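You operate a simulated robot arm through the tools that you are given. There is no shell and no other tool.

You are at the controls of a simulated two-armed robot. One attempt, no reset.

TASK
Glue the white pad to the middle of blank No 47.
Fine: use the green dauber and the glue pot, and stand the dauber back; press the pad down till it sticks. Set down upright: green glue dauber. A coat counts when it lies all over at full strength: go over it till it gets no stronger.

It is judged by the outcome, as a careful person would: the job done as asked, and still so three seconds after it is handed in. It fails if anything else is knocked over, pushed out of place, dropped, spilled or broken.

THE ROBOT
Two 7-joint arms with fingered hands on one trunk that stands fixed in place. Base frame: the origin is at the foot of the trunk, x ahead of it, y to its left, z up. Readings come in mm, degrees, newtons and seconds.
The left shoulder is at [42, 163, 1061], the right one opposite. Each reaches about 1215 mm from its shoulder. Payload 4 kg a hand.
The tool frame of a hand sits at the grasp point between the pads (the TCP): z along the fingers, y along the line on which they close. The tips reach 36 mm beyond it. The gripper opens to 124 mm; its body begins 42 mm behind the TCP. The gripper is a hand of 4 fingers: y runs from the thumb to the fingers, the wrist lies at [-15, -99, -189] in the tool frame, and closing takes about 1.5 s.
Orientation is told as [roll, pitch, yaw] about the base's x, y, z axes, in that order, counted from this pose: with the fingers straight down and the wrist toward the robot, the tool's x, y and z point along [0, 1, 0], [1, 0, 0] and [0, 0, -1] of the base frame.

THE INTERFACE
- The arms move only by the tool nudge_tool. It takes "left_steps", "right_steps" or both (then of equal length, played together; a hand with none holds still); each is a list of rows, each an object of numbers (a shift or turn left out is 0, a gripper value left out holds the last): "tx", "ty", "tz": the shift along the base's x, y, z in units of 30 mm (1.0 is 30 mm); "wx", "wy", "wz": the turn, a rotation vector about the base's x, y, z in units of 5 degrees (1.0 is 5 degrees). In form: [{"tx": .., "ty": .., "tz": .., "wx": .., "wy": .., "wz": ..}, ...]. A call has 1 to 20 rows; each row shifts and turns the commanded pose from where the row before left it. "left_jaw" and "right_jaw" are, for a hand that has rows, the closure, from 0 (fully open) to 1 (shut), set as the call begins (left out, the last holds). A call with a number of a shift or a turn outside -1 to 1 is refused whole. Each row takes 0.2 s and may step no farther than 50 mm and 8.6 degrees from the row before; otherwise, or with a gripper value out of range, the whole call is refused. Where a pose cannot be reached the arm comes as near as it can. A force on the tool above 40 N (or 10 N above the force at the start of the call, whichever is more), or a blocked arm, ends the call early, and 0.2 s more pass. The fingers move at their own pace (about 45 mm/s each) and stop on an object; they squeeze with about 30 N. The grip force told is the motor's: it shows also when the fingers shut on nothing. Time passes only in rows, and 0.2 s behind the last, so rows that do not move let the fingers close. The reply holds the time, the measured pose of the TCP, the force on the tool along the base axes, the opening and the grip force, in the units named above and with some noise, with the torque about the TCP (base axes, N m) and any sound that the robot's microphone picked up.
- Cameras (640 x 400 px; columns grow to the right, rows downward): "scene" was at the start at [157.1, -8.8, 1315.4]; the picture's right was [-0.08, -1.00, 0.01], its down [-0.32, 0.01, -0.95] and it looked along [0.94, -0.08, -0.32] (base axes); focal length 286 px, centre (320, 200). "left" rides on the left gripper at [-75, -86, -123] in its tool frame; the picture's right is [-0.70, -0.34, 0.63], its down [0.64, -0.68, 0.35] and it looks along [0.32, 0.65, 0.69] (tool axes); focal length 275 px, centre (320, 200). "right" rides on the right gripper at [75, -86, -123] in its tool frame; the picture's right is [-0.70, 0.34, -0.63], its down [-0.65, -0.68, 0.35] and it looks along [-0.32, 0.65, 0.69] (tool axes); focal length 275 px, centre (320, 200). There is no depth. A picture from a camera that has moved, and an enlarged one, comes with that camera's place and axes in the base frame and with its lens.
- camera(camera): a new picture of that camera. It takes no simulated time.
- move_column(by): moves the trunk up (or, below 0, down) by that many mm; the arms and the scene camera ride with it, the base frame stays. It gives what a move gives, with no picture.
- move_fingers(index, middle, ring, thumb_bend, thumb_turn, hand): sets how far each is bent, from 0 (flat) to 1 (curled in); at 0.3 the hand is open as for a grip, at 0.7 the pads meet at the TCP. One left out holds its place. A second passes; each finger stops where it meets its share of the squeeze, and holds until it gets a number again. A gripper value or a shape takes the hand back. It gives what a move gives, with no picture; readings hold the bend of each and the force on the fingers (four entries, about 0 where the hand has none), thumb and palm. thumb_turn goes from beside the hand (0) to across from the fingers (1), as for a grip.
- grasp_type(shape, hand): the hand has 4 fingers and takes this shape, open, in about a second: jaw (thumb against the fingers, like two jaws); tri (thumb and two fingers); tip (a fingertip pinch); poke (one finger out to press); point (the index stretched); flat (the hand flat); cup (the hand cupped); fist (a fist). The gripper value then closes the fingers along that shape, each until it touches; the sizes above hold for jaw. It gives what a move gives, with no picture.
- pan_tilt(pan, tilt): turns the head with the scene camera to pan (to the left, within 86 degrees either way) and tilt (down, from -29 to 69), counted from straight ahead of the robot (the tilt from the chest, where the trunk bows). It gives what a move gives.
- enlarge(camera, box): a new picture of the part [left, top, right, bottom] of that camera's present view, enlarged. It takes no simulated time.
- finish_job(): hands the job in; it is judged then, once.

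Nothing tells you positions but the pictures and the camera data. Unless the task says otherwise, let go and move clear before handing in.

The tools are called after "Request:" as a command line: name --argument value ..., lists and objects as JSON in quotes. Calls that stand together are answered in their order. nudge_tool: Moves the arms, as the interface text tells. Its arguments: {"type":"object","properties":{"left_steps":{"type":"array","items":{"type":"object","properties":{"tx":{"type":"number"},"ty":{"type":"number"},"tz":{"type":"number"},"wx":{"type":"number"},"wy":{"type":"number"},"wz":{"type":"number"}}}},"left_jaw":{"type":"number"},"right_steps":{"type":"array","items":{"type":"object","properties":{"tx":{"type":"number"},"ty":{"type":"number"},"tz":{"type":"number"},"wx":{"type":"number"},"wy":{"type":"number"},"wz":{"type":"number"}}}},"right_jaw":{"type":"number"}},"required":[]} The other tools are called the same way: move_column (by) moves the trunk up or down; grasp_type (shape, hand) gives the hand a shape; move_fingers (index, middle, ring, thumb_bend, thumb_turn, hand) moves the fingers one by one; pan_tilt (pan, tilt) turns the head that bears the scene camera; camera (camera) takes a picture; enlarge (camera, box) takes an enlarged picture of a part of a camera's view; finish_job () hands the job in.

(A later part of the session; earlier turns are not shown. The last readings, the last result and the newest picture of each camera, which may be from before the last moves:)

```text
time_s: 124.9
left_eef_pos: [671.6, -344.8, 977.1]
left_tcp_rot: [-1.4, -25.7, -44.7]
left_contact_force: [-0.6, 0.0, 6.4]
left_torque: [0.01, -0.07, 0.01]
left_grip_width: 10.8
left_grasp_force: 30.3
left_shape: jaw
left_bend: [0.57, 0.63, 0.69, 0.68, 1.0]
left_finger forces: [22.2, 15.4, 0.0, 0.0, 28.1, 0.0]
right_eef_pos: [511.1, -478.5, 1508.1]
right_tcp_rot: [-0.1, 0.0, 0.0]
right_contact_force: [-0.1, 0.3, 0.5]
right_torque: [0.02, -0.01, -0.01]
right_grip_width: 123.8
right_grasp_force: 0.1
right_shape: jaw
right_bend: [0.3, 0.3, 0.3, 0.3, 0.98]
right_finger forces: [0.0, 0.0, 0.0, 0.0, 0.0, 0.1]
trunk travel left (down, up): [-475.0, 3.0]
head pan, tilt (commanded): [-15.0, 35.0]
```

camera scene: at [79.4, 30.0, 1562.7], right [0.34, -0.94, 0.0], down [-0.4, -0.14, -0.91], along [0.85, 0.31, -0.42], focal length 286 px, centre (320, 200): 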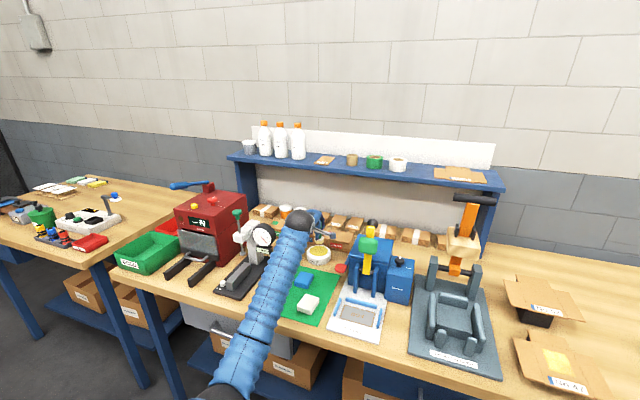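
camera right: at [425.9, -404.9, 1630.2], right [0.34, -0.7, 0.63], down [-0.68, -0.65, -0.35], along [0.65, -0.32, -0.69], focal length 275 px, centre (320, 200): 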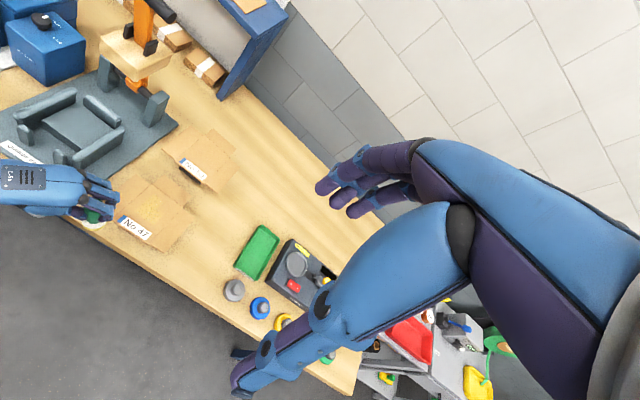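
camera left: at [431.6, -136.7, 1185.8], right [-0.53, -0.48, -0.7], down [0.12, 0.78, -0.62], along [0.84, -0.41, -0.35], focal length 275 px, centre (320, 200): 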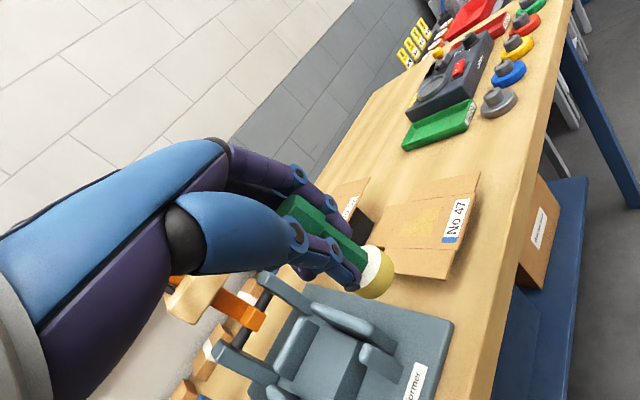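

Request:
nudge_tool --left_steps '[{"tz": -0.08}, {}, {"tz": 0.2}, {"ty": 0.43}, {"tz": -0.21}, {}, {"tz": 0.2}, {"ty": 0.43}, {"tz": -0.2}, {}, {"tz": 0.2}, {"tx": 0.35}, {"tz": -0.21}, {}, {"tz": 0.2}, {"ty": -0.43}, {"tz": -0.2}, {}, {"tz": 0.2}, {"ty": -0.43}]'

Request:
nudge_tool --left_steps '[{"tz": -0.21}, {}, {"tz": 0.2}, {"tx": 0.45}, {"tz": -0.21}, {}, {"tz": 0.2}, {"ty": 0.43}, {"tz": -0.2}, {}, {"tz": 0.2}, {"ty": 0.43}, {"tz": -0.21}, {}, {"tz": 0.2}, {"tx": 0.45}, {"tz": -0.21}, {}, {"tz": 0.2}, {"ty": -0.43}]'

Request:
nudge_tool --left_steps '[{"tz": -0.21}, {}, {"tz": 0.2}, {"ty": -0.43}, {"tz": -0.2}, {}]'

Request:
nudge_tool --left_steps '[{"tz": 0.4}, {"tz": 0.8}, {"tz": 0.8, "tx": -0.8}, {"tz": 0.8, "tx": -0.9, "ty": 0.6}, {"tz": 0.5, "tx": -0.9, "ty": 0.8}, {"tx": -0.9, "ty": 0.9}, {"tx": -0.3, "ty": 0.9}, {"ty": 0.9}, {}]'

Request:
enlarge --camera "scene" --box '[350, 222, 390, 250]'

Request:
enlarge --camera "right" --box '[124, 184, 172, 224]'

Request:
enlarge --camera "left" --box '[300, 180, 460, 320]'

```text
time_s: 129.1
left_eef_pos: [681.8, -344.2, 978.5]
left_tcp_rot: [-1.4, -25.4, -44.7]
left_contact_force: [0.1, -0.4, -1.2]
left_torque: [0.05, 0.02, -0.01]
left_grip_width: 10.5
left_grasp_force: 30.0
left_shape: jaw
left_bend: [0.57, 0.63, 0.69, 0.68, 1.0]
left_finger forces: [21.6, 14.8, 0.1, 0.0, 27.9, 0.1]
right_eef_pos: [510.6, -480.4, 1508.0]
right_tcp_rot: [-0.1, 0.1, 0.0]
right_contact_force: [-0.6, 0.6, -1.1]
right_torque: [0.01, 0.0, 0.01]
right_grip_width: 123.4
right_grasp_force: 0.0
right_shape: jaw
right_bend: [0.3, 0.3, 0.3, 0.3, 0.98]
right_finger forces: [0.1, 0.1, 0.0, 0.0, 0.0, 0.0]
trunk travel left (down, up): [-475.0, 3.0]
head pan, tilt (commanded): [-15.0, 35.0]
```

```text
time_s: 133.3
left_eef_pos: [708.6, -328.6, 975.5]
left_tcp_rot: [-1.2, -25.4, -44.6]
left_contact_force: [-1.0, 3.4, 11.0]
left_torque: [0.18, -0.03, 0.02]
left_grip_width: 10.5
left_grasp_force: 30.0
left_shape: jaw
left_bend: [0.57, 0.64, 0.69, 0.68, 1.0]
left_finger forces: [22.3, 17.7, 0.1, 0.0, 31.0, 0.0]
right_eef_pos: [511.0, -477.7, 1509.1]
right_tcp_rot: [-0.1, 0.0, 0.0]
right_contact_force: [-0.1, 0.8, 0.3]
right_torque: [0.02, -0.02, 0.01]
right_grip_width: 124.0
right_grasp_force: 0.1
right_shape: jaw
right_bend: [0.3, 0.3, 0.3, 0.3, 0.98]
right_finger forces: [0.0, 0.0, 0.0, 0.0, 0.0, 0.1]
trunk travel left (down, up): [-475.0, 3.0]
head pan, tilt (commanded): [-15.0, 35.0]
```

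```text
time_s: 134.7
left_eef_pos: [707.0, -345.0, 974.2]
left_tcp_rot: [-1.3, -25.9, -44.7]
left_contact_force: [0.7, 6.5, 32.4]
left_torque: [0.28, -0.31, 0.14]
left_grip_width: 10.4
left_grasp_force: 30.2
left_shape: jaw
left_bend: [0.57, 0.63, 0.69, 0.69, 1.0]
left_finger forces: [28.2, 20.6, 0.0, 0.0, 34.9, 0.0]
right_eef_pos: [509.5, -479.4, 1509.6]
right_tcp_rot: [0.0, 0.1, 0.0]
right_contact_force: [0.2, -0.2, -0.4]
right_torque: [0.03, -0.03, 0.0]
right_grip_width: 123.7
right_grasp_force: 0.0
right_shape: jaw
right_bend: [0.3, 0.3, 0.3, 0.3, 0.98]
right_finger forces: [0.1, 0.0, 0.0, 0.0, 0.1, 0.1]
trunk travel left (down, up): [-475.0, 3.0]
head pan, tilt (commanded): [-15.0, 35.0]
```

```text
time_s: 136.7
left_eef_pos: [594.6, -220.3, 1067.1]
left_tcp_rot: [-1.4, -25.6, -44.7]
left_contact_force: [0.5, 0.3, -1.1]
left_torque: [0.0, -0.03, -0.02]
left_grip_width: 10.5
left_grasp_force: 30.7
left_shape: jaw
left_bend: [0.57, 0.63, 0.69, 0.72, 1.0]
left_finger forces: [22.2, 15.2, 0.1, 0.1, 27.3, 0.1]
right_eef_pos: [512.5, -479.4, 1507.2]
right_tcp_rot: [0.0, 0.1, 0.0]
right_contact_force: [-0.2, -0.1, -0.4]
right_torque: [0.02, 0.01, -0.03]
right_grip_width: 123.4
right_grasp_force: 0.1
right_shape: jaw
right_bend: [0.3, 0.3, 0.3, 0.3, 0.98]
right_finger forces: [0.0, 0.0, 0.0, 0.1, 0.0, 0.0]
trunk travel left (down, up): [-475.0, 3.0]
head pan, tilt (commanded): [-15.0, 35.0]
```

```text
14.29 times, centred on (370, 236) of scene
camera zoom: at [77.7, -25.2, 1546.9], right [-0.26, -0.97, 0.0], down [-0.55, 0.15, -0.82], along [0.79, -0.21, -0.57], focal length 4081 px, centre (-394, -314)
```

zoom: 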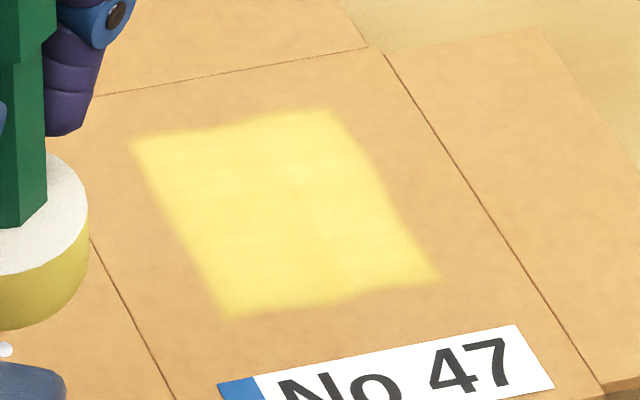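

```text
10.00 times, centred on (148, 204) of right
camera zoom: at [425.4, -405.2, 1630.3], right [0.34, -0.7, 0.63], down [-0.68, -0.65, -0.35], along [0.65, -0.31, -0.69], focal length 2753 px, centre (2040, 160)
```

zoom: 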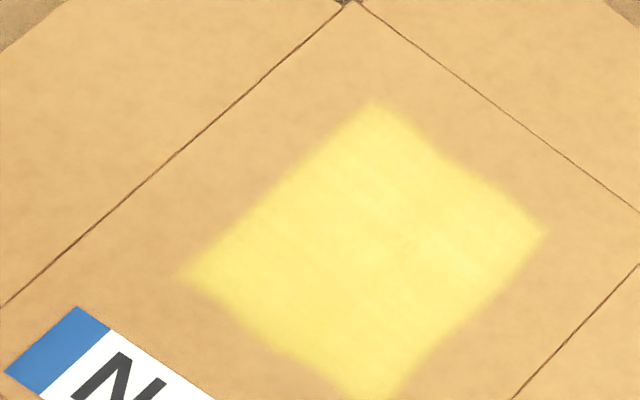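

```text
2.86 times, centred on (380, 250) of left
camera zoom: at [450.4, -179.8, 1143.6], right [-0.53, -0.48, -0.7], down [0.12, 0.78, -0.62], along [0.84, -0.41, -0.35], focal length 786 px, centre (149, 57)
```

zoom: 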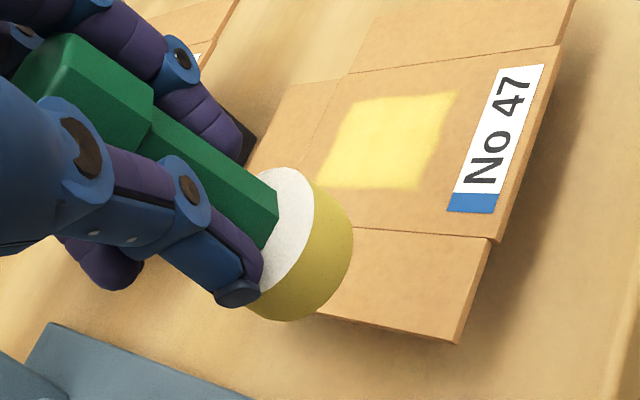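

Request:
enlarge --camera "right" --box '[136, 190, 168, 216]'

Request:
enlarge --camera "scene" --box '[356, 227, 380, 245]'

```text
15.38 times, centred on (152, 203) of right
camera zoom: at [425.4, -405.2, 1630.3], right [0.34, -0.7, 0.63], down [-0.68, -0.65, -0.35], along [0.65, -0.31, -0.69], focal length 4235 px, centre (2905, 154)
```

zoom: 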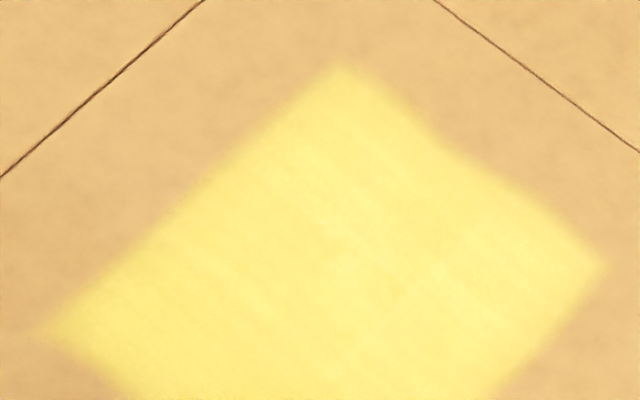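

```text
16.00 times, centred on (368, 236) of scene
camera zoom: at [77.7, -25.2, 1546.9], right [-0.26, -0.97, 0.0], down [-0.55, 0.15, -0.82], along [0.79, -0.21, -0.57], focal length 4570 px, centre (-448, -376)
```

zoom: 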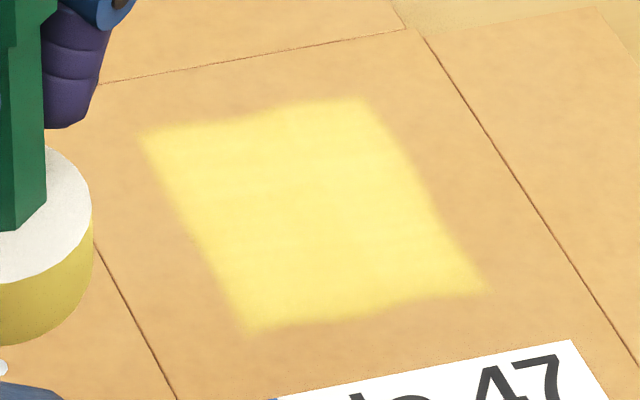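

The coat no longer changes, so I take it as full strength. Next I'll carry the dauber back to its original spot by the same safe route.

Request:
nudge_tool --left_steps '[{"tz": 0.9}, {"tz": 0.9}, {"tz": 0.9, "tx": 0.5}, {"ty": 0.97, "tx": 0.5, "wz": 0.5}, {"ty": 0.97, "tx": 0.5, "wz": 0.6}, {"ty": 0.97, "wz": 0.6}, {"ty": 0.97, "wz": 0.6}, {"ty": 0.97, "wz": 0.6}, {"ty": 0.97, "wz": 0.6}, {"ty": 0.97, "wz": 0.6}, {"ty": 0.97, "wz": 0.6}, {"ty": 0.97, "wz": 0.6}, {"ty": 0.97, "wz": 0.5}, {"ty": 0.97, "wz": 0.4}, {"ty": 0.97, "wz": 0.4}, {"ty": 0.97, "wz": 0.4}, {"ty": 0.97, "wz": 0.4}, {"ty": 0.97, "wz": 0.3}, {"ty": 0.97, "wz": 0.3}, {"ty": 0.97}]'

Request:
pan_tilt --pan 20 --tilt 25

```text
time_s: 140.9
left_eef_pos: [640.8, 275.3, 1149.7]
left_tcp_rot: [-1.3, -25.7, -4.6]
left_contact_force: [0.1, 0.1, -0.8]
left_torque: [0.03, -0.01, 0.0]
left_grip_width: 10.4
left_grasp_force: 30.6
left_shape: jaw
left_bend: [0.57, 0.63, 0.69, 0.72, 1.0]
left_finger forces: [21.9, 15.2, 0.0, 0.0, 27.3, 0.1]
right_eef_pos: [511.0, -479.1, 1508.7]
right_tcp_rot: [-0.1, 0.1, 0.0]
right_contact_force: [0.7, 0.6, 0.7]
right_torque: [-0.03, 0.0, 0.01]
right_grip_width: 123.6
right_grasp_force: 0.0
right_shape: jaw
right_bend: [0.3, 0.3, 0.3, 0.3, 0.98]
right_finger forces: [0.0, 0.0, 0.0, 0.0, 0.0, 0.0]
trunk travel left (down, up): [-475.0, 3.0]
head pan, tilt (commanded): [-15.0, 35.0]
```

```text
time_s: 141.9
left_eef_pos: [640.3, 274.8, 1149.3]
left_tcp_rot: [-1.4, -25.6, -4.7]
left_contact_force: [0.0, -0.2, -1.0]
left_torque: [0.03, 0.0, -0.01]
left_grip_width: 10.3
left_grasp_force: 30.2
left_shape: jaw
left_bend: [0.57, 0.63, 0.69, 0.72, 1.0]
left_finger forces: [22.0, 15.1, 0.0, 0.1, 27.3, 0.1]
right_eef_pos: [510.4, -478.4, 1508.9]
right_tcp_rot: [0.0, -0.1, 0.0]
right_contact_force: [0.2, 0.0, -0.4]
right_torque: [0.0, 0.0, 0.02]
right_grip_width: 123.6
right_grasp_force: 0.1
right_shape: jaw
right_bend: [0.3, 0.3, 0.3, 0.3, 0.98]
right_finger forces: [0.1, 0.0, 0.0, 0.1, 0.1, 0.1]
trunk travel left (down, up): [-475.0, 3.0]
head pan, tilt (commanded): [20.0, 25.0]
```

Request:
nudge_tool --left_steps '[{"tx": 0.89, "ty": 0.02, "wz": -0.45}, {"tx": 0.89, "ty": 0.02, "wz": -0.45}, {"tx": 0.89, "ty": 0.02, "wz": -0.45}, {"tx": 0.89, "ty": 0.02, "wz": -0.45}, {"tx": 0.89, "ty": 0.02, "wz": -0.45}, {"tx": 0.89, "ty": 0.02, "wz": -0.45}, {"tx": 0.89, "ty": 0.02, "wz": -0.45}, {"tx": 0.89, "ty": 0.02, "wz": -0.45}, {"tx": 0.89, "ty": 0.02, "wz": -0.45}, {"tx": 0.89, "ty": 0.02, "wz": -0.45}, {"tz": -0.8}, {"tz": -0.8}, {"tz": -0.8}, {}, {}]'

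Request:
camera --camera "scene"

Request:
enlarge --camera "scene" --box '[290, 200, 390, 280]'

Request:
camera --camera "left"

```text
time_s: 145.1
left_eef_pos: [905.1, 280.8, 1079.0]
left_tcp_rot: [-1.4, -25.6, -27.2]
left_contact_force: [0.2, -0.4, -0.3]
left_torque: [0.02, 0.02, -0.02]
left_grip_width: 10.7
left_grasp_force: 30.2
left_shape: jaw
left_bend: [0.57, 0.63, 0.69, 0.72, 1.0]
left_finger forces: [21.9, 15.1, 0.0, 0.1, 27.3, 0.0]
right_eef_pos: [512.2, -480.1, 1507.9]
right_tcp_rot: [-0.1, 0.1, 0.0]
right_contact_force: [-0.1, -0.2, -1.4]
right_torque: [0.0, 0.0, 0.01]
right_grip_width: 123.7
right_grasp_force: 0.0
right_shape: jaw
right_bend: [0.3, 0.3, 0.3, 0.3, 0.98]
right_finger forces: [0.0, 0.0, 0.1, 0.0, 0.1, 0.0]
trunk travel left (down, up): [-475.0, 3.0]
head pan, tilt (commanded): [20.0, 25.0]
```

```text
taken
camera scene: at [79.6, 30.1, 1562.7], right [0.34, -0.94, 0.0], down [-0.4, -0.14, -0.91], along [0.85, 0.31, -0.42], focal length 286 px, centre (320, 200)
```

scene: 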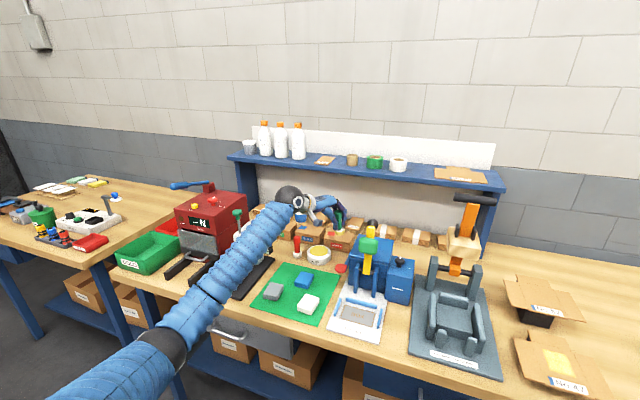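

```text
5.00 times, centred on (340, 240) of scene
camera zoom: at [79.6, 30.1, 1562.7], right [0.34, -0.94, 0.0], down [-0.4, -0.14, -0.91], along [0.85, 0.31, -0.42], focal length 1428 px, centre (220, 0)
```

zoom: 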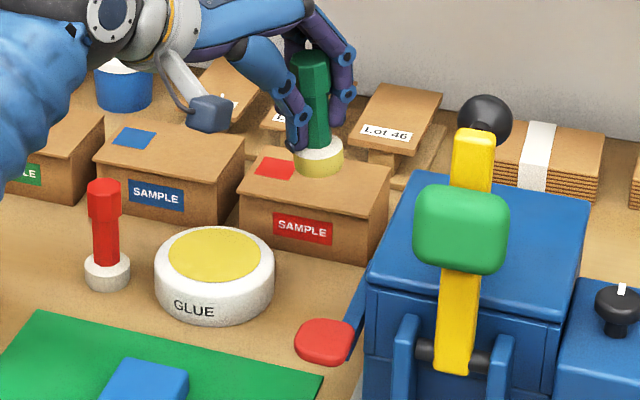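

```text
taken
camera left: at [755.1, 277.8, 1155.3], right [-0.36, -0.62, -0.7], down [-0.12, 0.78, -0.62], along [0.93, -0.14, -0.35], focal length 275 px, centre (320, 200)
```

left: 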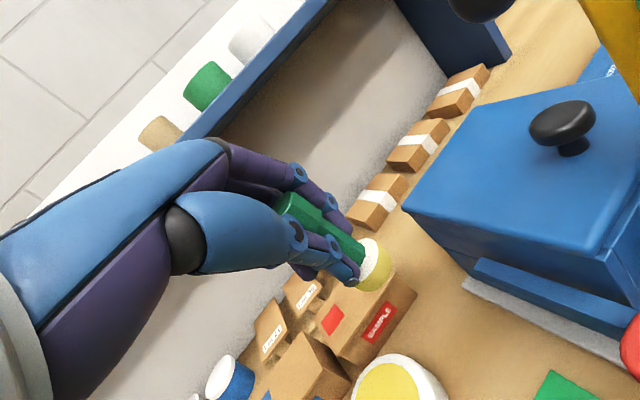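

Request:
enlarge --camera "scene" --box '[342, 208, 366, 238]'

Request:
enlarge --camera "scene" --box '[346, 226, 362, 238]'

Request:
enlarge --camera "left" --box '[320, 220, 440, 295]'

```text
13.33 times, centred on (354, 223) of scene
camera zoom: at [79.6, 30.1, 1562.7], right [0.34, -0.94, 0.0], down [-0.4, -0.14, -0.91], along [0.85, 0.31, -0.42], focal length 3809 px, centre (-133, -107)
```

zoom: 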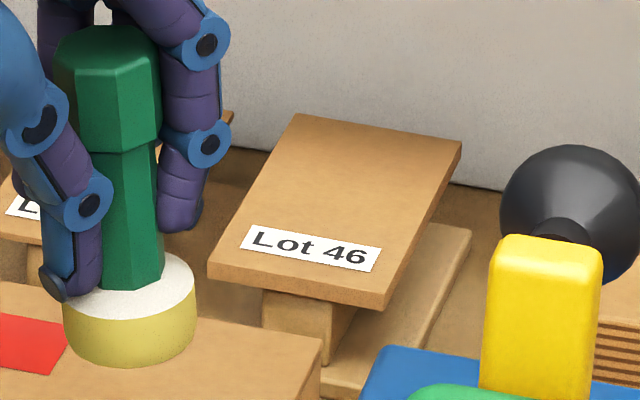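

```text
16.00 times, centred on (354, 232) of scene
camera zoom: at [79.6, 30.1, 1562.7], right [0.34, -0.94, 0.0], down [-0.4, -0.14, -0.91], along [0.85, 0.31, -0.42], focal length 4570 px, centre (-224, -312)
```

zoom: 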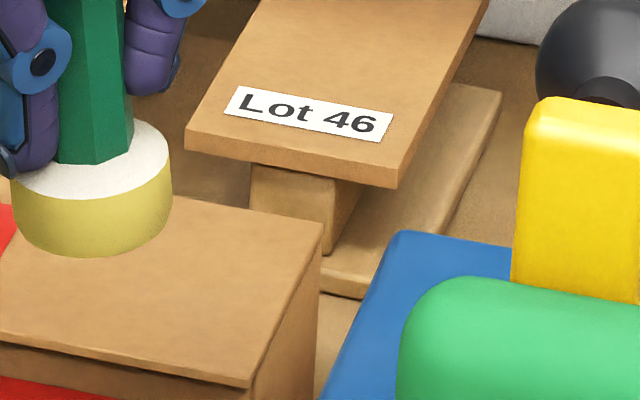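

```text
5.33 times, centred on (380, 258) of left
camera zoom: at [755.1, 277.8, 1155.3], right [-0.36, -0.62, -0.7], down [-0.12, 0.78, -0.62], along [0.93, -0.14, -0.35], focal length 1468 px, centre (0, -107)
```

zoom: 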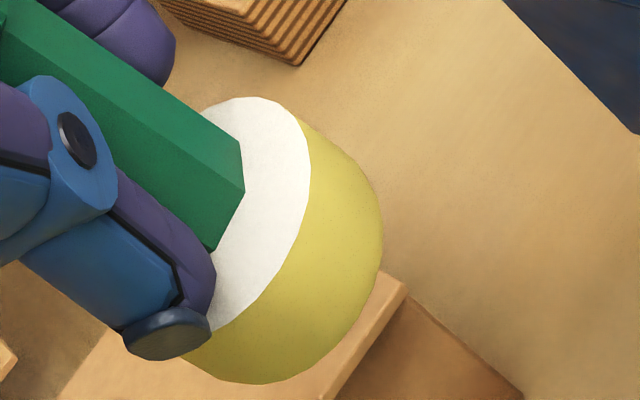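

The dauber has turned about 6° in the grip from the presses. I'll correct the wrist so it stands vertical for the set-down.

Request:
nudge_tool --left_steps '[{"wx": 0.6, "wy": 0.22}, {"wx": 0.6, "wy": 0.22}, {}]'

Request:
enlarge --camera "scene" --box '[342, 208, 366, 238]'

Request:
enlarge --camera "scene" --box '[344, 226, 360, 238]'

Request:
enlarge --camera "left" --box '[320, 220, 440, 295]'

```text
time_s: 145.9
left_eef_pos: [906.5, 280.6, 1078.5]
left_tcp_rot: [3.4, -20.8, -29.0]
left_contact_force: [0.2, -0.4, -0.3]
left_torque: [0.01, -0.01, -0.01]
left_grip_width: 10.5
left_grasp_force: 29.7
left_shape: jaw
left_bend: [0.57, 0.63, 0.69, 0.72, 1.0]
left_finger forces: [21.9, 15.0, 0.0, 0.0, 27.4, 0.1]
right_eef_pos: [511.4, -478.9, 1506.0]
right_tcp_rot: [0.0, 0.0, 0.0]
right_contact_force: [-0.1, -0.6, -0.4]
right_torque: [0.02, -0.01, -0.02]
right_grip_width: 123.8
right_grasp_force: 0.1
right_shape: jaw
right_bend: [0.3, 0.3, 0.3, 0.3, 0.98]
right_finger forces: [0.0, 0.1, 0.0, 0.1, 0.0, 0.0]
trunk travel left (down, up): [-475.0, 3.0]
head pan, tilt (commanded): [20.0, 25.0]
```

```text
13.33 times, centred on (354, 223) of scene
camera zoom: at [79.3, 30.4, 1562.7], right [0.34, -0.94, 0.0], down [-0.4, -0.14, -0.91], along [0.85, 0.31, -0.42], focal length 3809 px, centre (-133, -107)
```

zoom: 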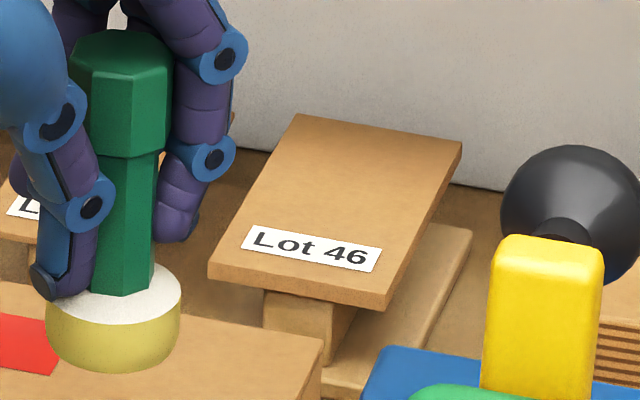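

```text
16.00 times, centred on (352, 232) of scene
camera zoom: at [79.3, 30.4, 1562.7], right [0.34, -0.94, 0.0], down [-0.4, -0.14, -0.91], along [0.85, 0.31, -0.42], focal length 4570 px, centre (-192, -312)
```

zoom: 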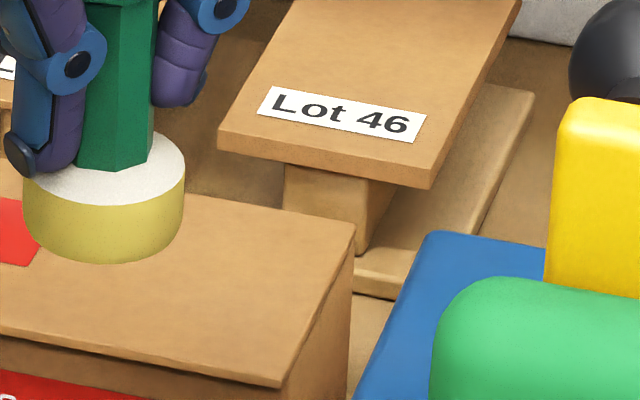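

```text
5.33 times, centred on (380, 258) of left
camera zoom: at [759.2, 269.0, 1160.1], right [-0.39, -0.54, -0.75], down [-0.14, 0.84, -0.53], along [0.91, -0.1, -0.4], focal length 1468 px, centre (0, -107)
```

zoom: 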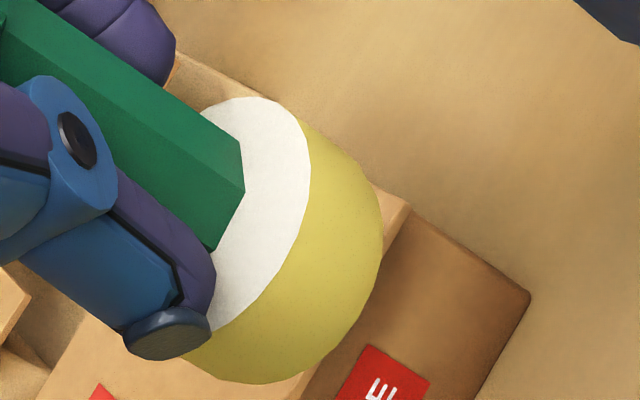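

Now it's close to vertical, with the bottom at about (925, 272). I'll nudge it over its original spot (924.5, 266.5) and descend to just above the bench.

Request:
nudge_tool --left_steps '[{"tx": -0.03, "ty": -0.18}, {"tz": -0.8}, {"tz": -0.8}, {"tz": -0.8}, {"tz": -0.8}, {"tz": -0.6}, {"tz": -0.3}, {}]'

Request:
camera --camera "left"

Request:
enlarge --camera "scene" --box '[300, 215, 380, 285]'

Request:
camera --camera "scene"

```text
time_s: 147.7
left_eef_pos: [904.9, 274.8, 955.9]
left_tcp_rot: [3.1, -20.9, -29.0]
left_contact_force: [0.7, 0.5, -1.2]
left_torque: [0.02, 0.02, 0.0]
left_grip_width: 10.4
left_grasp_force: 29.8
left_shape: jaw
left_bend: [0.57, 0.63, 0.69, 0.72, 1.0]
left_finger forces: [21.9, 15.1, 0.1, 0.0, 27.4, 0.0]
right_eef_pos: [511.2, -480.0, 1508.0]
right_tcp_rot: [0.1, 0.1, -0.1]
right_contact_force: [-1.3, 0.5, 0.7]
right_torque: [0.04, 0.0, -0.06]
right_grip_width: 123.6
right_grasp_force: 0.1
right_shape: jaw
right_bend: [0.3, 0.3, 0.3, 0.3, 0.98]
right_finger forces: [0.0, 0.0, 0.0, 0.1, 0.0, 0.1]
trunk travel left (down, up): [-475.0, 3.0]
head pan, tilt (commanded): [20.0, 25.0]
```

```text
taken
camera left: at [757.4, 263.4, 1036.7], right [-0.39, -0.54, -0.75], down [-0.14, 0.84, -0.53], along [0.91, -0.1, -0.4], focal length 275 px, centre (320, 200)
```

left: 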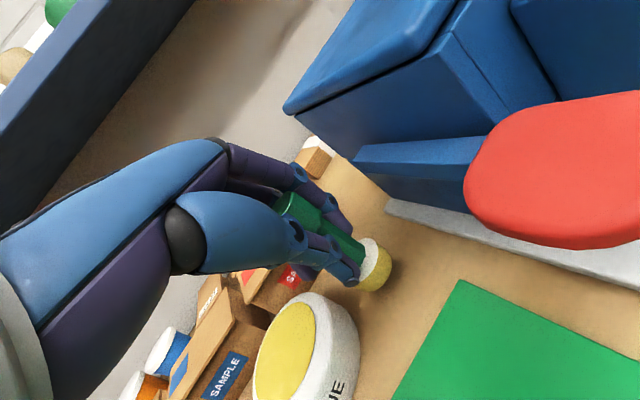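

```text
5.71 times, centred on (340, 250) of scene
camera zoom: at [79.3, 30.1, 1562.7], right [0.34, -0.94, 0.0], down [-0.4, -0.14, -0.91], along [0.85, 0.31, -0.42], focal length 1632 px, centre (206, -86)
```

zoom: 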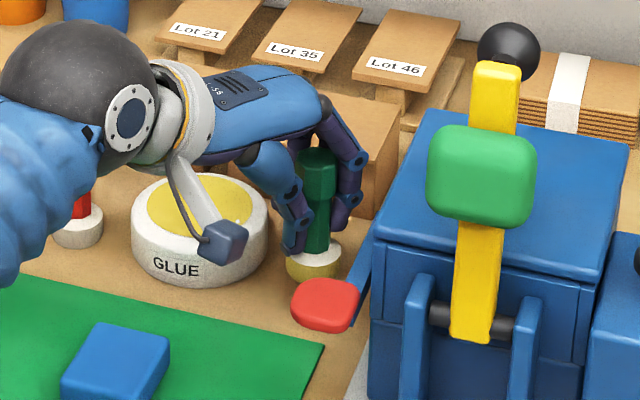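

```text
taken
camera scene: at [79.3, 30.1, 1562.7], right [0.34, -0.94, 0.0], down [-0.4, -0.14, -0.91], along [0.85, 0.31, -0.42], focal length 286 px, centre (320, 200)
```

scene: 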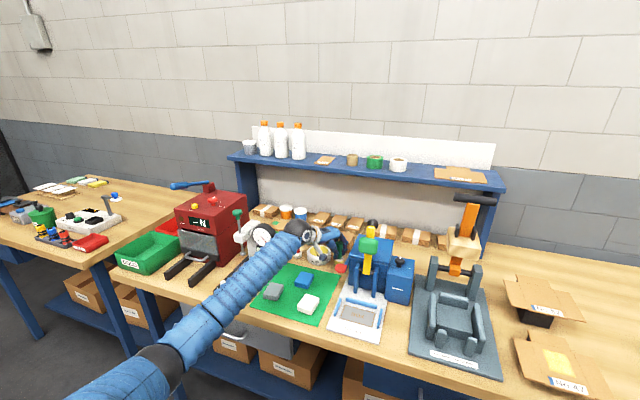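

Request:
enlarge --camera "left" --box '[240, 220, 440, 400]'

Request:
enlarge --camera "scene" --box '[340, 250, 368, 271]'

```text
2.22 times, centred on (340, 310) of left
camera zoom: at [757.4, 263.4, 1036.7], right [-0.39, -0.54, -0.75], down [-0.14, 0.84, -0.53], along [0.91, -0.1, -0.4], focal length 612 px, centre (276, -44)
```

zoom: 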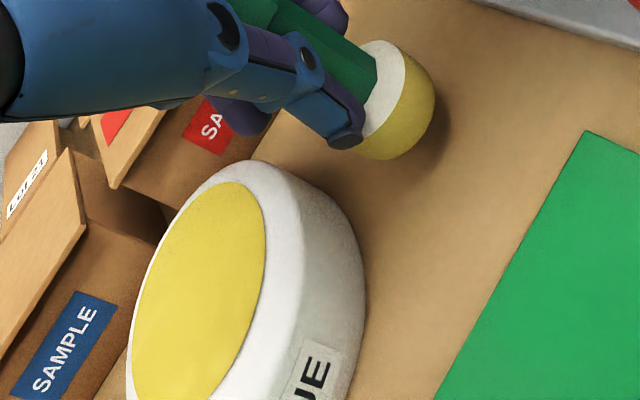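

```text
16.00 times, centred on (354, 260) of scene
camera zoom: at [79.3, 30.1, 1562.7], right [0.34, -0.94, 0.0], down [-0.4, -0.14, -0.91], along [0.85, 0.31, -0.42], focal length 4570 px, centre (-224, -768)
```

zoom: 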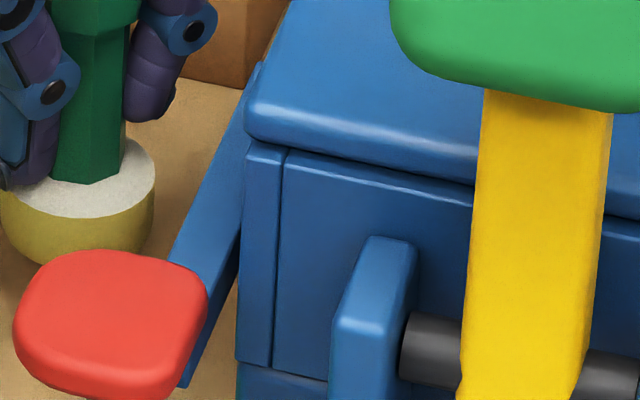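

Using the mat corner as a reference, the dauber is about 5 mm short of its original place. I'll correct that and lower gently to the bench.

Request:
nudge_tool --left_steps '[{"tx": 0.17, "ty": -0.06}, {"tz": -0.25}, {"tz": -0.15}, {"tz": -0.1}, {}]'

Request:
enlarge --camera "left" --box '[300, 210, 420, 300]'

```text
time_s: 148.9
left_eef_pos: [909.3, 271.8, 940.2]
left_tcp_rot: [3.2, -20.9, -29.0]
left_contact_force: [-0.4, 0.2, -1.0]
left_torque: [-0.01, 0.02, -0.02]
left_grip_width: 10.2
left_grasp_force: 30.1
left_shape: jaw
left_bend: [0.57, 0.63, 0.69, 0.72, 1.0]
left_finger forces: [21.9, 15.2, 0.0, 0.0, 27.4, 0.1]
right_eef_pos: [510.9, -479.0, 1508.2]
right_tcp_rot: [0.1, 0.1, 0.0]
right_contact_force: [-0.1, 0.2, 0.3]
right_torque: [0.0, 0.01, -0.02]
right_grip_width: 123.6
right_grasp_force: 0.0
right_shape: jaw
right_bend: [0.3, 0.3, 0.3, 0.3, 0.98]
right_finger forces: [0.0, 0.0, 0.0, 0.1, 0.0, 0.0]
trunk travel left (down, up): [-475.0, 3.0]
head pan, tilt (commanded): [20.0, 25.0]
```

```text
4.44 times, centred on (360, 255) of left
camera zoom: at [762.5, 260.2, 1022.1], right [-0.39, -0.54, -0.75], down [-0.14, 0.84, -0.53], along [0.91, -0.1, -0.4], focal length 1224 px, centre (142, -44)
```

zoom: 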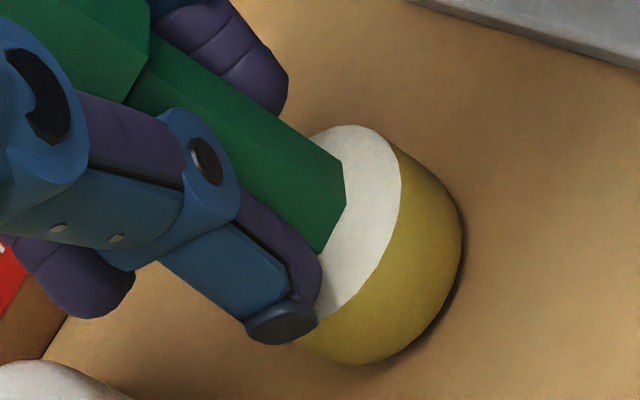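

Request:
nudge_tool --left_steps '[{"tz": -0.06}, {"tz": -0.05}, {"tz": -0.04}, {}]'

Request:
enlarge --camera "left" --box '[300, 210, 420, 300]'

```text
time_s: 149.9
left_eef_pos: [910.0, 272.3, 938.8]
left_tcp_rot: [3.2, -21.0, -29.1]
left_contact_force: [2.2, -0.2, 12.4]
left_torque: [-0.1, -0.17, 0.0]
left_grip_width: 9.9
left_grasp_force: 30.1
left_shape: jaw
left_bend: [0.57, 0.64, 0.69, 0.72, 1.0]
left_finger forces: [24.8, 16.4, 0.0, 0.0, 25.9, 0.0]
right_eef_pos: [509.9, -478.5, 1507.8]
right_tcp_rot: [0.0, 0.1, 0.0]
right_contact_force: [0.1, -0.6, -0.1]
right_torque: [-0.01, -0.01, -0.01]
right_grip_width: 123.4
right_grasp_force: 0.1
right_shape: jaw
right_bend: [0.3, 0.3, 0.3, 0.3, 0.98]
right_finger forces: [0.1, 0.0, 0.1, 0.1, 0.0, 0.0]
trunk travel left (down, up): [-475.0, 3.0]
head pan, tilt (commanded): [20.0, 25.0]
```

```text
4.44 times, centred on (360, 255) of left
camera zoom: at [762.2, 260.9, 1018.7], right [-0.38, -0.54, -0.75], down [-0.14, 0.84, -0.53], along [0.91, -0.1, -0.4], focal length 1224 px, centre (142, -44)
```

zoom: 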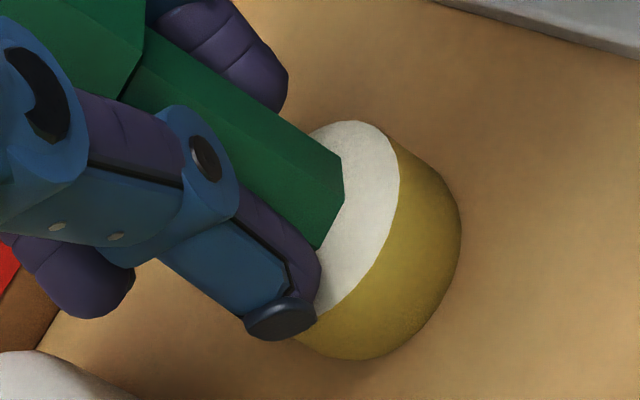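

The dauber is standing on the bench (12 N). I'll ease the pressure and open the fingers part-way.

Request:
nudge_tool --left_steps '[{"tz": 0.05}, {}]'

Request:
nudge_tool --left_steps '[{}, {}, {}, {}, {}, {}]' --left_jaw 0.42

Request:
camera --camera "left"

Request:
enlarge --camera "scene" --box '[300, 215, 380, 285]'

```text
time_s: 150.5
left_eef_pos: [910.0, 273.0, 939.0]
left_tcp_rot: [3.3, -20.9, -29.0]
left_contact_force: [1.8, 0.5, 7.6]
left_torque: [-0.02, -0.12, 0.03]
left_grip_width: 10.3
left_grasp_force: 29.9
left_shape: jaw
left_bend: [0.57, 0.64, 0.69, 0.72, 1.0]
left_finger forces: [24.1, 16.3, 0.0, 0.0, 26.1, 0.1]
right_eef_pos: [509.3, -479.8, 1508.4]
right_tcp_rot: [0.0, 0.0, -0.1]
right_contact_force: [0.0, 0.7, 0.0]
right_torque: [-0.03, 0.0, 0.0]
right_grip_width: 123.8
right_grasp_force: 0.1
right_shape: jaw
right_bend: [0.3, 0.3, 0.3, 0.3, 0.98]
right_finger forces: [0.0, 0.0, 0.1, 0.0, 0.0, 0.1]
trunk travel left (down, up): [-475.0, 3.0]
head pan, tilt (commanded): [20.0, 25.0]
```

```text
time_s: 151.9
left_eef_pos: [910.0, 273.2, 938.2]
left_tcp_rot: [3.2, -20.9, -29.0]
left_contact_force: [0.4, 0.9, 0.2]
left_torque: [0.02, 0.01, 0.05]
left_grip_width: 71.4
left_grasp_force: 0.1
left_shape: jaw
left_bend: [0.38, 0.42, 0.41, 0.54, 0.99]
left_finger forces: [0.0, 0.0, 0.1, 0.0, 0.0, 0.0]
right_eef_pos: [510.7, -479.4, 1507.6]
right_tcp_rot: [0.0, -0.1, 0.0]
right_contact_force: [0.5, -0.1, 0.1]
right_torque: [-0.03, 0.02, 0.02]
right_grip_width: 123.8
right_grasp_force: 0.0
right_shape: jaw
right_bend: [0.3, 0.3, 0.3, 0.3, 0.98]
right_finger forces: [0.0, 0.1, 0.0, 0.0, 0.1, 0.0]
trunk travel left (down, up): [-475.0, 3.0]
head pan, tilt (commanded): [20.0, 25.0]
```

```text
taken
camera left: at [762.9, 260.7, 1019.0], right [-0.39, -0.54, -0.75], down [-0.14, 0.84, -0.53], along [0.91, -0.1, -0.4], focal length 275 px, centre (320, 200)
```

left: 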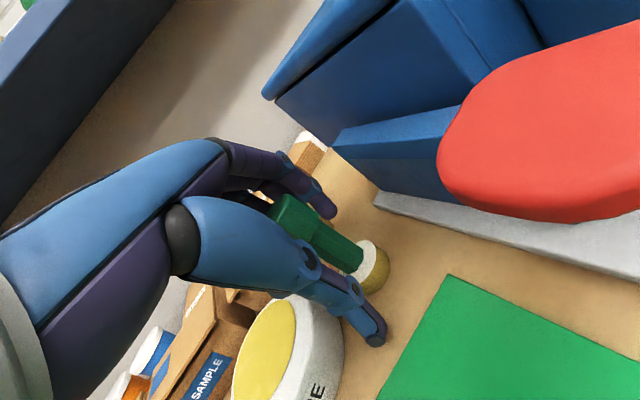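

```text
5.71 times, centred on (340, 250) of scene
camera zoom: at [79.2, 30.1, 1562.7], right [0.34, -0.94, 0.0], down [-0.4, -0.14, -0.91], along [0.85, 0.31, -0.42], focal length 1632 px, centre (206, -86)
```

zoom: 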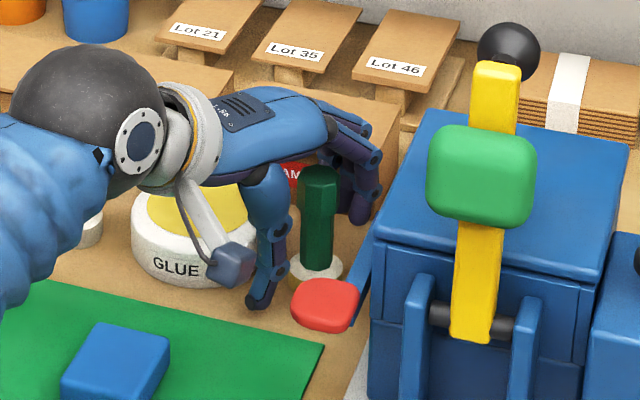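

The dauber is standing upright on its own. I'll raise the hand slowly, straight up.

Request:
nudge_tool --left_steps '[{"tz": 0.2}, {"tz": 0.3}, {"tz": 0.4}, {"tz": 0.5}, {}]'

Request:
enlarge --camera "scene" --box '[300, 215, 380, 285]'

Request:
camera --camera "left"

```text
time_s: 153.1
left_eef_pos: [910.7, 272.2, 980.2]
left_tcp_rot: [3.2, -20.9, -29.0]
left_contact_force: [0.1, 0.0, -0.2]
left_torque: [-0.02, -0.01, -0.01]
left_grip_width: 71.7
left_grasp_force: 0.0
left_shape: jaw
left_bend: [0.38, 0.42, 0.41, 0.54, 0.99]
left_finger forces: [0.0, 0.1, 0.1, 0.1, 0.0, 0.1]
right_eef_pos: [512.2, -478.9, 1507.7]
right_tcp_rot: [0.0, 0.2, 0.0]
right_contact_force: [0.9, 0.1, 1.5]
right_torque: [-0.04, -0.03, 0.02]
right_grip_width: 123.6
right_grasp_force: 0.0
right_shape: jaw
right_bend: [0.3, 0.3, 0.3, 0.3, 0.98]
right_finger forces: [0.1, 0.0, 0.1, 0.1, 0.1, 0.0]
trunk travel left (down, up): [-475.0, 3.0]
head pan, tilt (commanded): [20.0, 25.0]
```

```text
5.71 times, centred on (340, 250) of scene
camera zoom: at [79.5, 30.3, 1562.7], right [0.34, -0.94, 0.0], down [-0.4, -0.14, -0.91], along [0.85, 0.31, -0.42], focal length 1632 px, centre (206, -86)
```

zoom: 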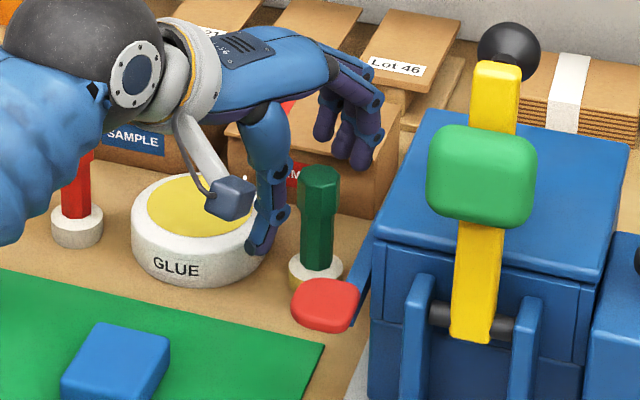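

```text
taken
camera left: at [762.5, 261.4, 1061.8], right [-0.39, -0.54, -0.75], down [-0.14, 0.84, -0.53], along [0.91, -0.1, -0.4], focal length 275 px, centre (320, 200)
```

left: 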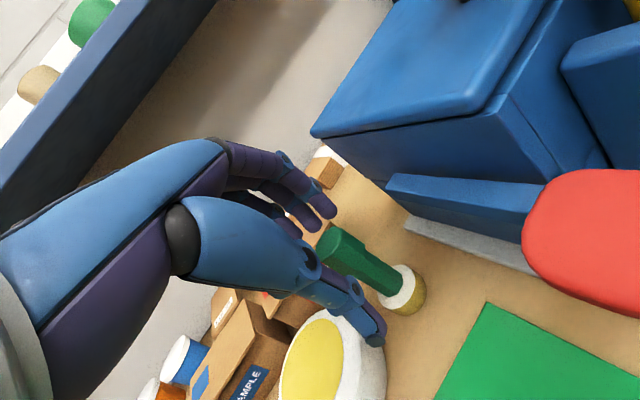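

The dauber stands upright by itself near its original spot. Now for the white pad: I'll raise and retreat, level the hand, and look down at the pad.

Request:
nudge_tool --left_steps '[{"tz": 0.8}, {"tz": 0.9}, {"tz": 0.9}, {"tz": 0.9}, {"tz": 0.9}, {"tz": 0.9}, {"tx": -0.9, "ty": 0.05, "wx": 0.18, "wy": 0.5}, {"tx": -0.9, "ty": 0.05, "wx": 0.18, "wy": 0.5}, {"tx": -0.9, "ty": 0.05, "wx": 0.18, "wy": 0.5}, {"tx": -0.9, "ty": 0.05, "wx": 0.18, "wy": 0.5}, {"tx": -0.9, "ty": 0.05, "wx": 0.18, "wy": 0.5}, {"tx": -0.9, "ty": 0.05, "wx": 0.18, "wy": 0.5}, {"tx": -0.9, "ty": 0.05, "wx": 0.19, "wy": 0.5}, {"tx": -0.9, "ty": 0.05, "wx": 0.2, "wy": 0.47}, {}]' --left_jaw 0.0

Request:
camera --camera "left"

Request:
camera --camera "scene"

```text
time_s: 156.3
left_eef_pos: [694.2, 285.9, 1138.8]
left_tcp_rot: [0.1, 0.0, -28.4]
left_contact_force: [-0.2, 0.1, 0.0]
left_torque: [-0.02, 0.03, 0.01]
left_grip_width: 123.7
left_grasp_force: 0.1
left_shape: jaw
left_bend: [0.3, 0.3, 0.3, 0.3, 0.98]
left_finger forces: [0.0, 0.0, 0.0, 0.0, 0.0, 0.1]
right_eef_pos: [511.6, -479.0, 1508.4]
right_tcp_rot: [0.1, 0.1, -0.1]
right_contact_force: [-0.2, 0.1, 0.6]
right_torque: [0.02, 0.02, -0.01]
right_grip_width: 123.7
right_grasp_force: 0.1
right_shape: jaw
right_bend: [0.3, 0.3, 0.3, 0.3, 0.98]
right_finger forces: [0.0, 0.1, 0.0, 0.1, 0.1, 0.1]
trunk travel left (down, up): [-475.0, 3.0]
head pan, tilt (commanded): [20.0, 25.0]
```

```text
taken
camera left: at [582.5, 260.7, 1263.5], right [-0.63, -0.45, -0.63], down [-0.29, 0.89, -0.34], along [0.72, -0.03, -0.69], focal length 275 px, centre (320, 200)
```

left: 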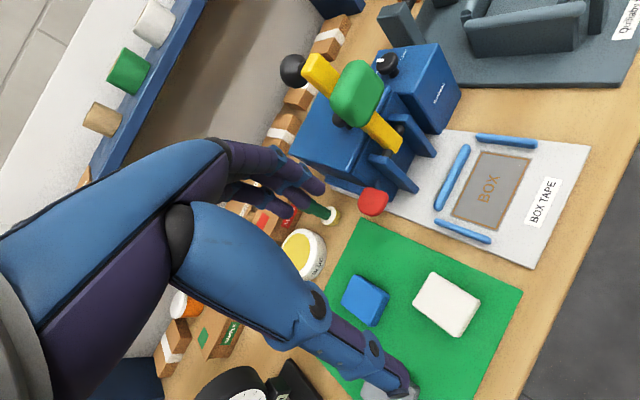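

```text
taken
camera scene: at [79.8, 30.0, 1562.7], right [0.34, -0.94, 0.0], down [-0.4, -0.14, -0.91], along [0.85, 0.31, -0.42], focal length 286 px, centre (320, 200)
```

scene: 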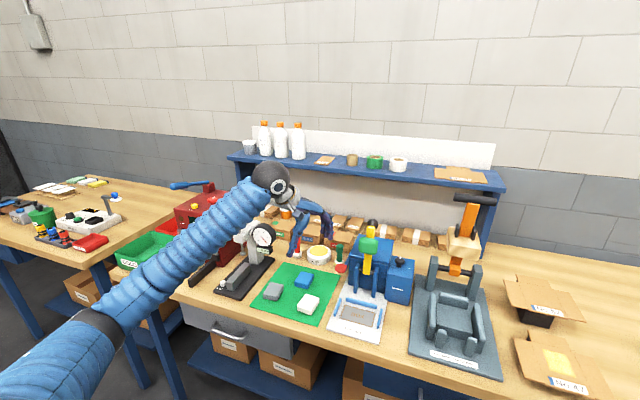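

I'll test how far the wrist can yaw here, since pick and place need matching hand yaw to keep the pad square.

Request:
nudge_tool --left_steps '[{"wz": -1}, {"wz": -1}, {"wz": -1}, {"wz": -1}, {"wz": -1}, {"wz": -1}, {}]'

Request:
camera --camera "scene"

```text
time_s: 157.9
left_eef_pos: [693.4, 284.2, 1139.8]
left_tcp_rot: [0.1, 0.1, -58.4]
left_contact_force: [1.0, -0.1, 0.5]
left_torque: [-0.01, 0.0, -0.01]
left_grip_width: 123.7
left_grasp_force: 0.1
left_shape: jaw
left_bend: [0.3, 0.3, 0.3, 0.3, 0.98]
left_finger forces: [0.0, 0.0, 0.0, 0.0, 0.1, 0.1]
right_eef_pos: [512.0, -479.3, 1508.0]
right_tcp_rot: [0.0, 0.0, 0.0]
right_contact_force: [0.0, -0.1, -0.2]
right_torque: [-0.01, -0.04, 0.0]
right_grip_width: 123.8
right_grasp_force: 0.1
right_shape: jaw
right_bend: [0.3, 0.3, 0.3, 0.3, 0.98]
right_finger forces: [0.0, 0.0, 0.0, 0.1, 0.0, 0.0]
trunk travel left (down, up): [-475.0, 3.0]
head pan, tilt (commanded): [20.0, 25.0]
```

```text
taken
camera scene: at [79.2, 30.2, 1562.7], right [0.34, -0.94, 0.0], down [-0.4, -0.14, -0.91], along [0.85, 0.31, -0.42], focal length 286 px, centre (320, 200)
```

scene: 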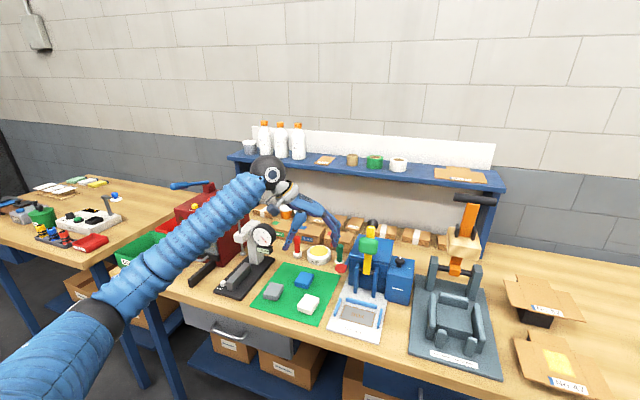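

Request:
nudge_tool --left_steps '[{"wz": -1}, {"wz": -1}, {"wz": -1}, {"wz": -1}, {"wz": -1}, {"wz": -1}, {"wz": -0.3}, {}]'

Request:
camera --camera "scene"

Request:
camera --camera "left"

```text
time_s: 159.7
left_eef_pos: [693.8, 283.5, 1138.7]
left_tcp_rot: [0.1, 0.2, -90.0]
left_contact_force: [-0.1, 0.1, -0.4]
left_torque: [0.02, -0.02, 0.0]
left_grip_width: 123.7
left_grasp_force: 0.0
left_shape: jaw
left_bend: [0.3, 0.3, 0.3, 0.3, 0.98]
left_finger forces: [0.0, 0.1, 0.1, 0.1, 0.0, 0.0]
right_eef_pos: [510.3, -478.5, 1507.4]
right_tcp_rot: [0.1, 0.1, 0.1]
right_contact_force: [-0.7, -0.4, -0.4]
right_torque: [0.0, 0.03, -0.01]
right_grip_width: 123.7
right_grasp_force: 0.1
right_shape: jaw
right_bend: [0.3, 0.3, 0.3, 0.3, 0.98]
right_finger forces: [0.1, 0.0, 0.0, 0.0, 0.1, 0.0]
trunk travel left (down, up): [-475.0, 3.0]
head pan, tilt (commanded): [20.0, 25.0]
```

```text
taken
camera scene: at [79.3, 30.2, 1562.7], right [0.34, -0.94, 0.0], down [-0.4, -0.14, -0.91], along [0.85, 0.31, -0.42], focal length 286 px, centre (320, 200)
```

scene: 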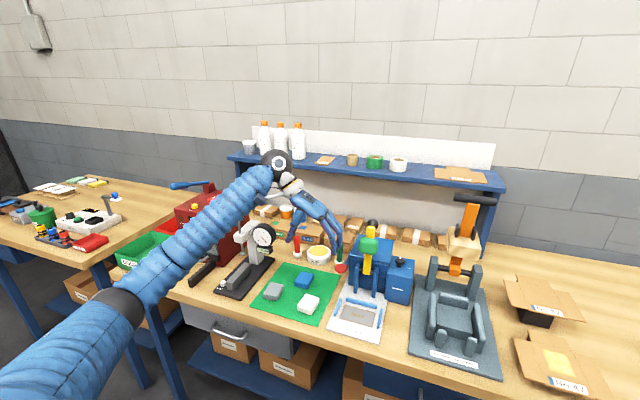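

```text
taken
camera left: at [618.0, 370.0, 1262.4], right [-0.7, 0.34, -0.63], down [0.64, 0.68, -0.34], along [0.32, -0.65, -0.69], focal length 275 px, centre (320, 200)
```

left: 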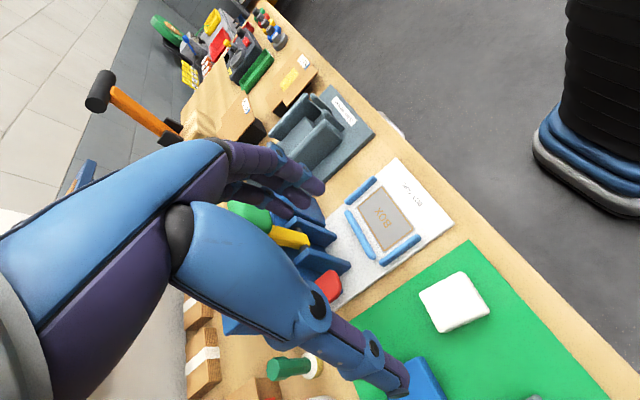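

Yaw -90 works here, so I can grip the pad across its short side and place it with the same hand yaw. Let me measure the pad precisely.

Request:
enlarge --camera "left" --box '[400, 255, 512, 345]'

Request:
enlarge --camera "scene" --box '[245, 260, 345, 330]'

```text
4.44 times, centred on (456, 300) of left
camera zoom: at [618.0, 370.0, 1262.4], right [-0.7, 0.34, -0.63], down [0.64, 0.68, -0.34], along [0.32, -0.65, -0.69], focal length 1224 px, centre (-284, -244)
```

zoom: 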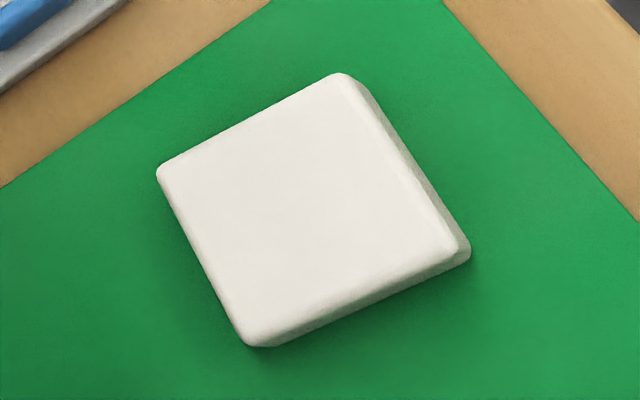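

```text
5.71 times, centred on (295, 295) of scene
camera zoom: at [79.3, 30.2, 1562.7], right [0.34, -0.94, 0.0], down [-0.4, -0.14, -0.91], along [0.85, 0.31, -0.42], focal length 1632 px, centre (463, -343)
```

zoom: 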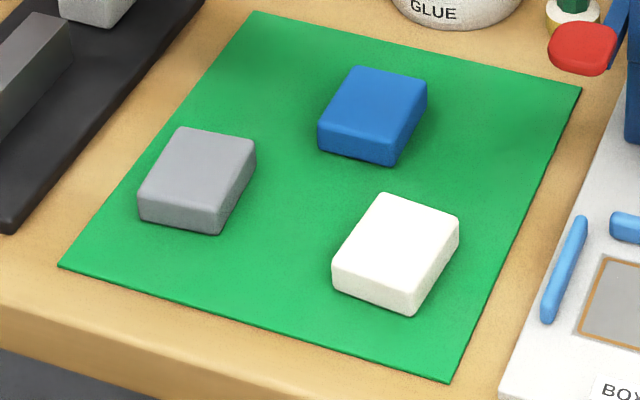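

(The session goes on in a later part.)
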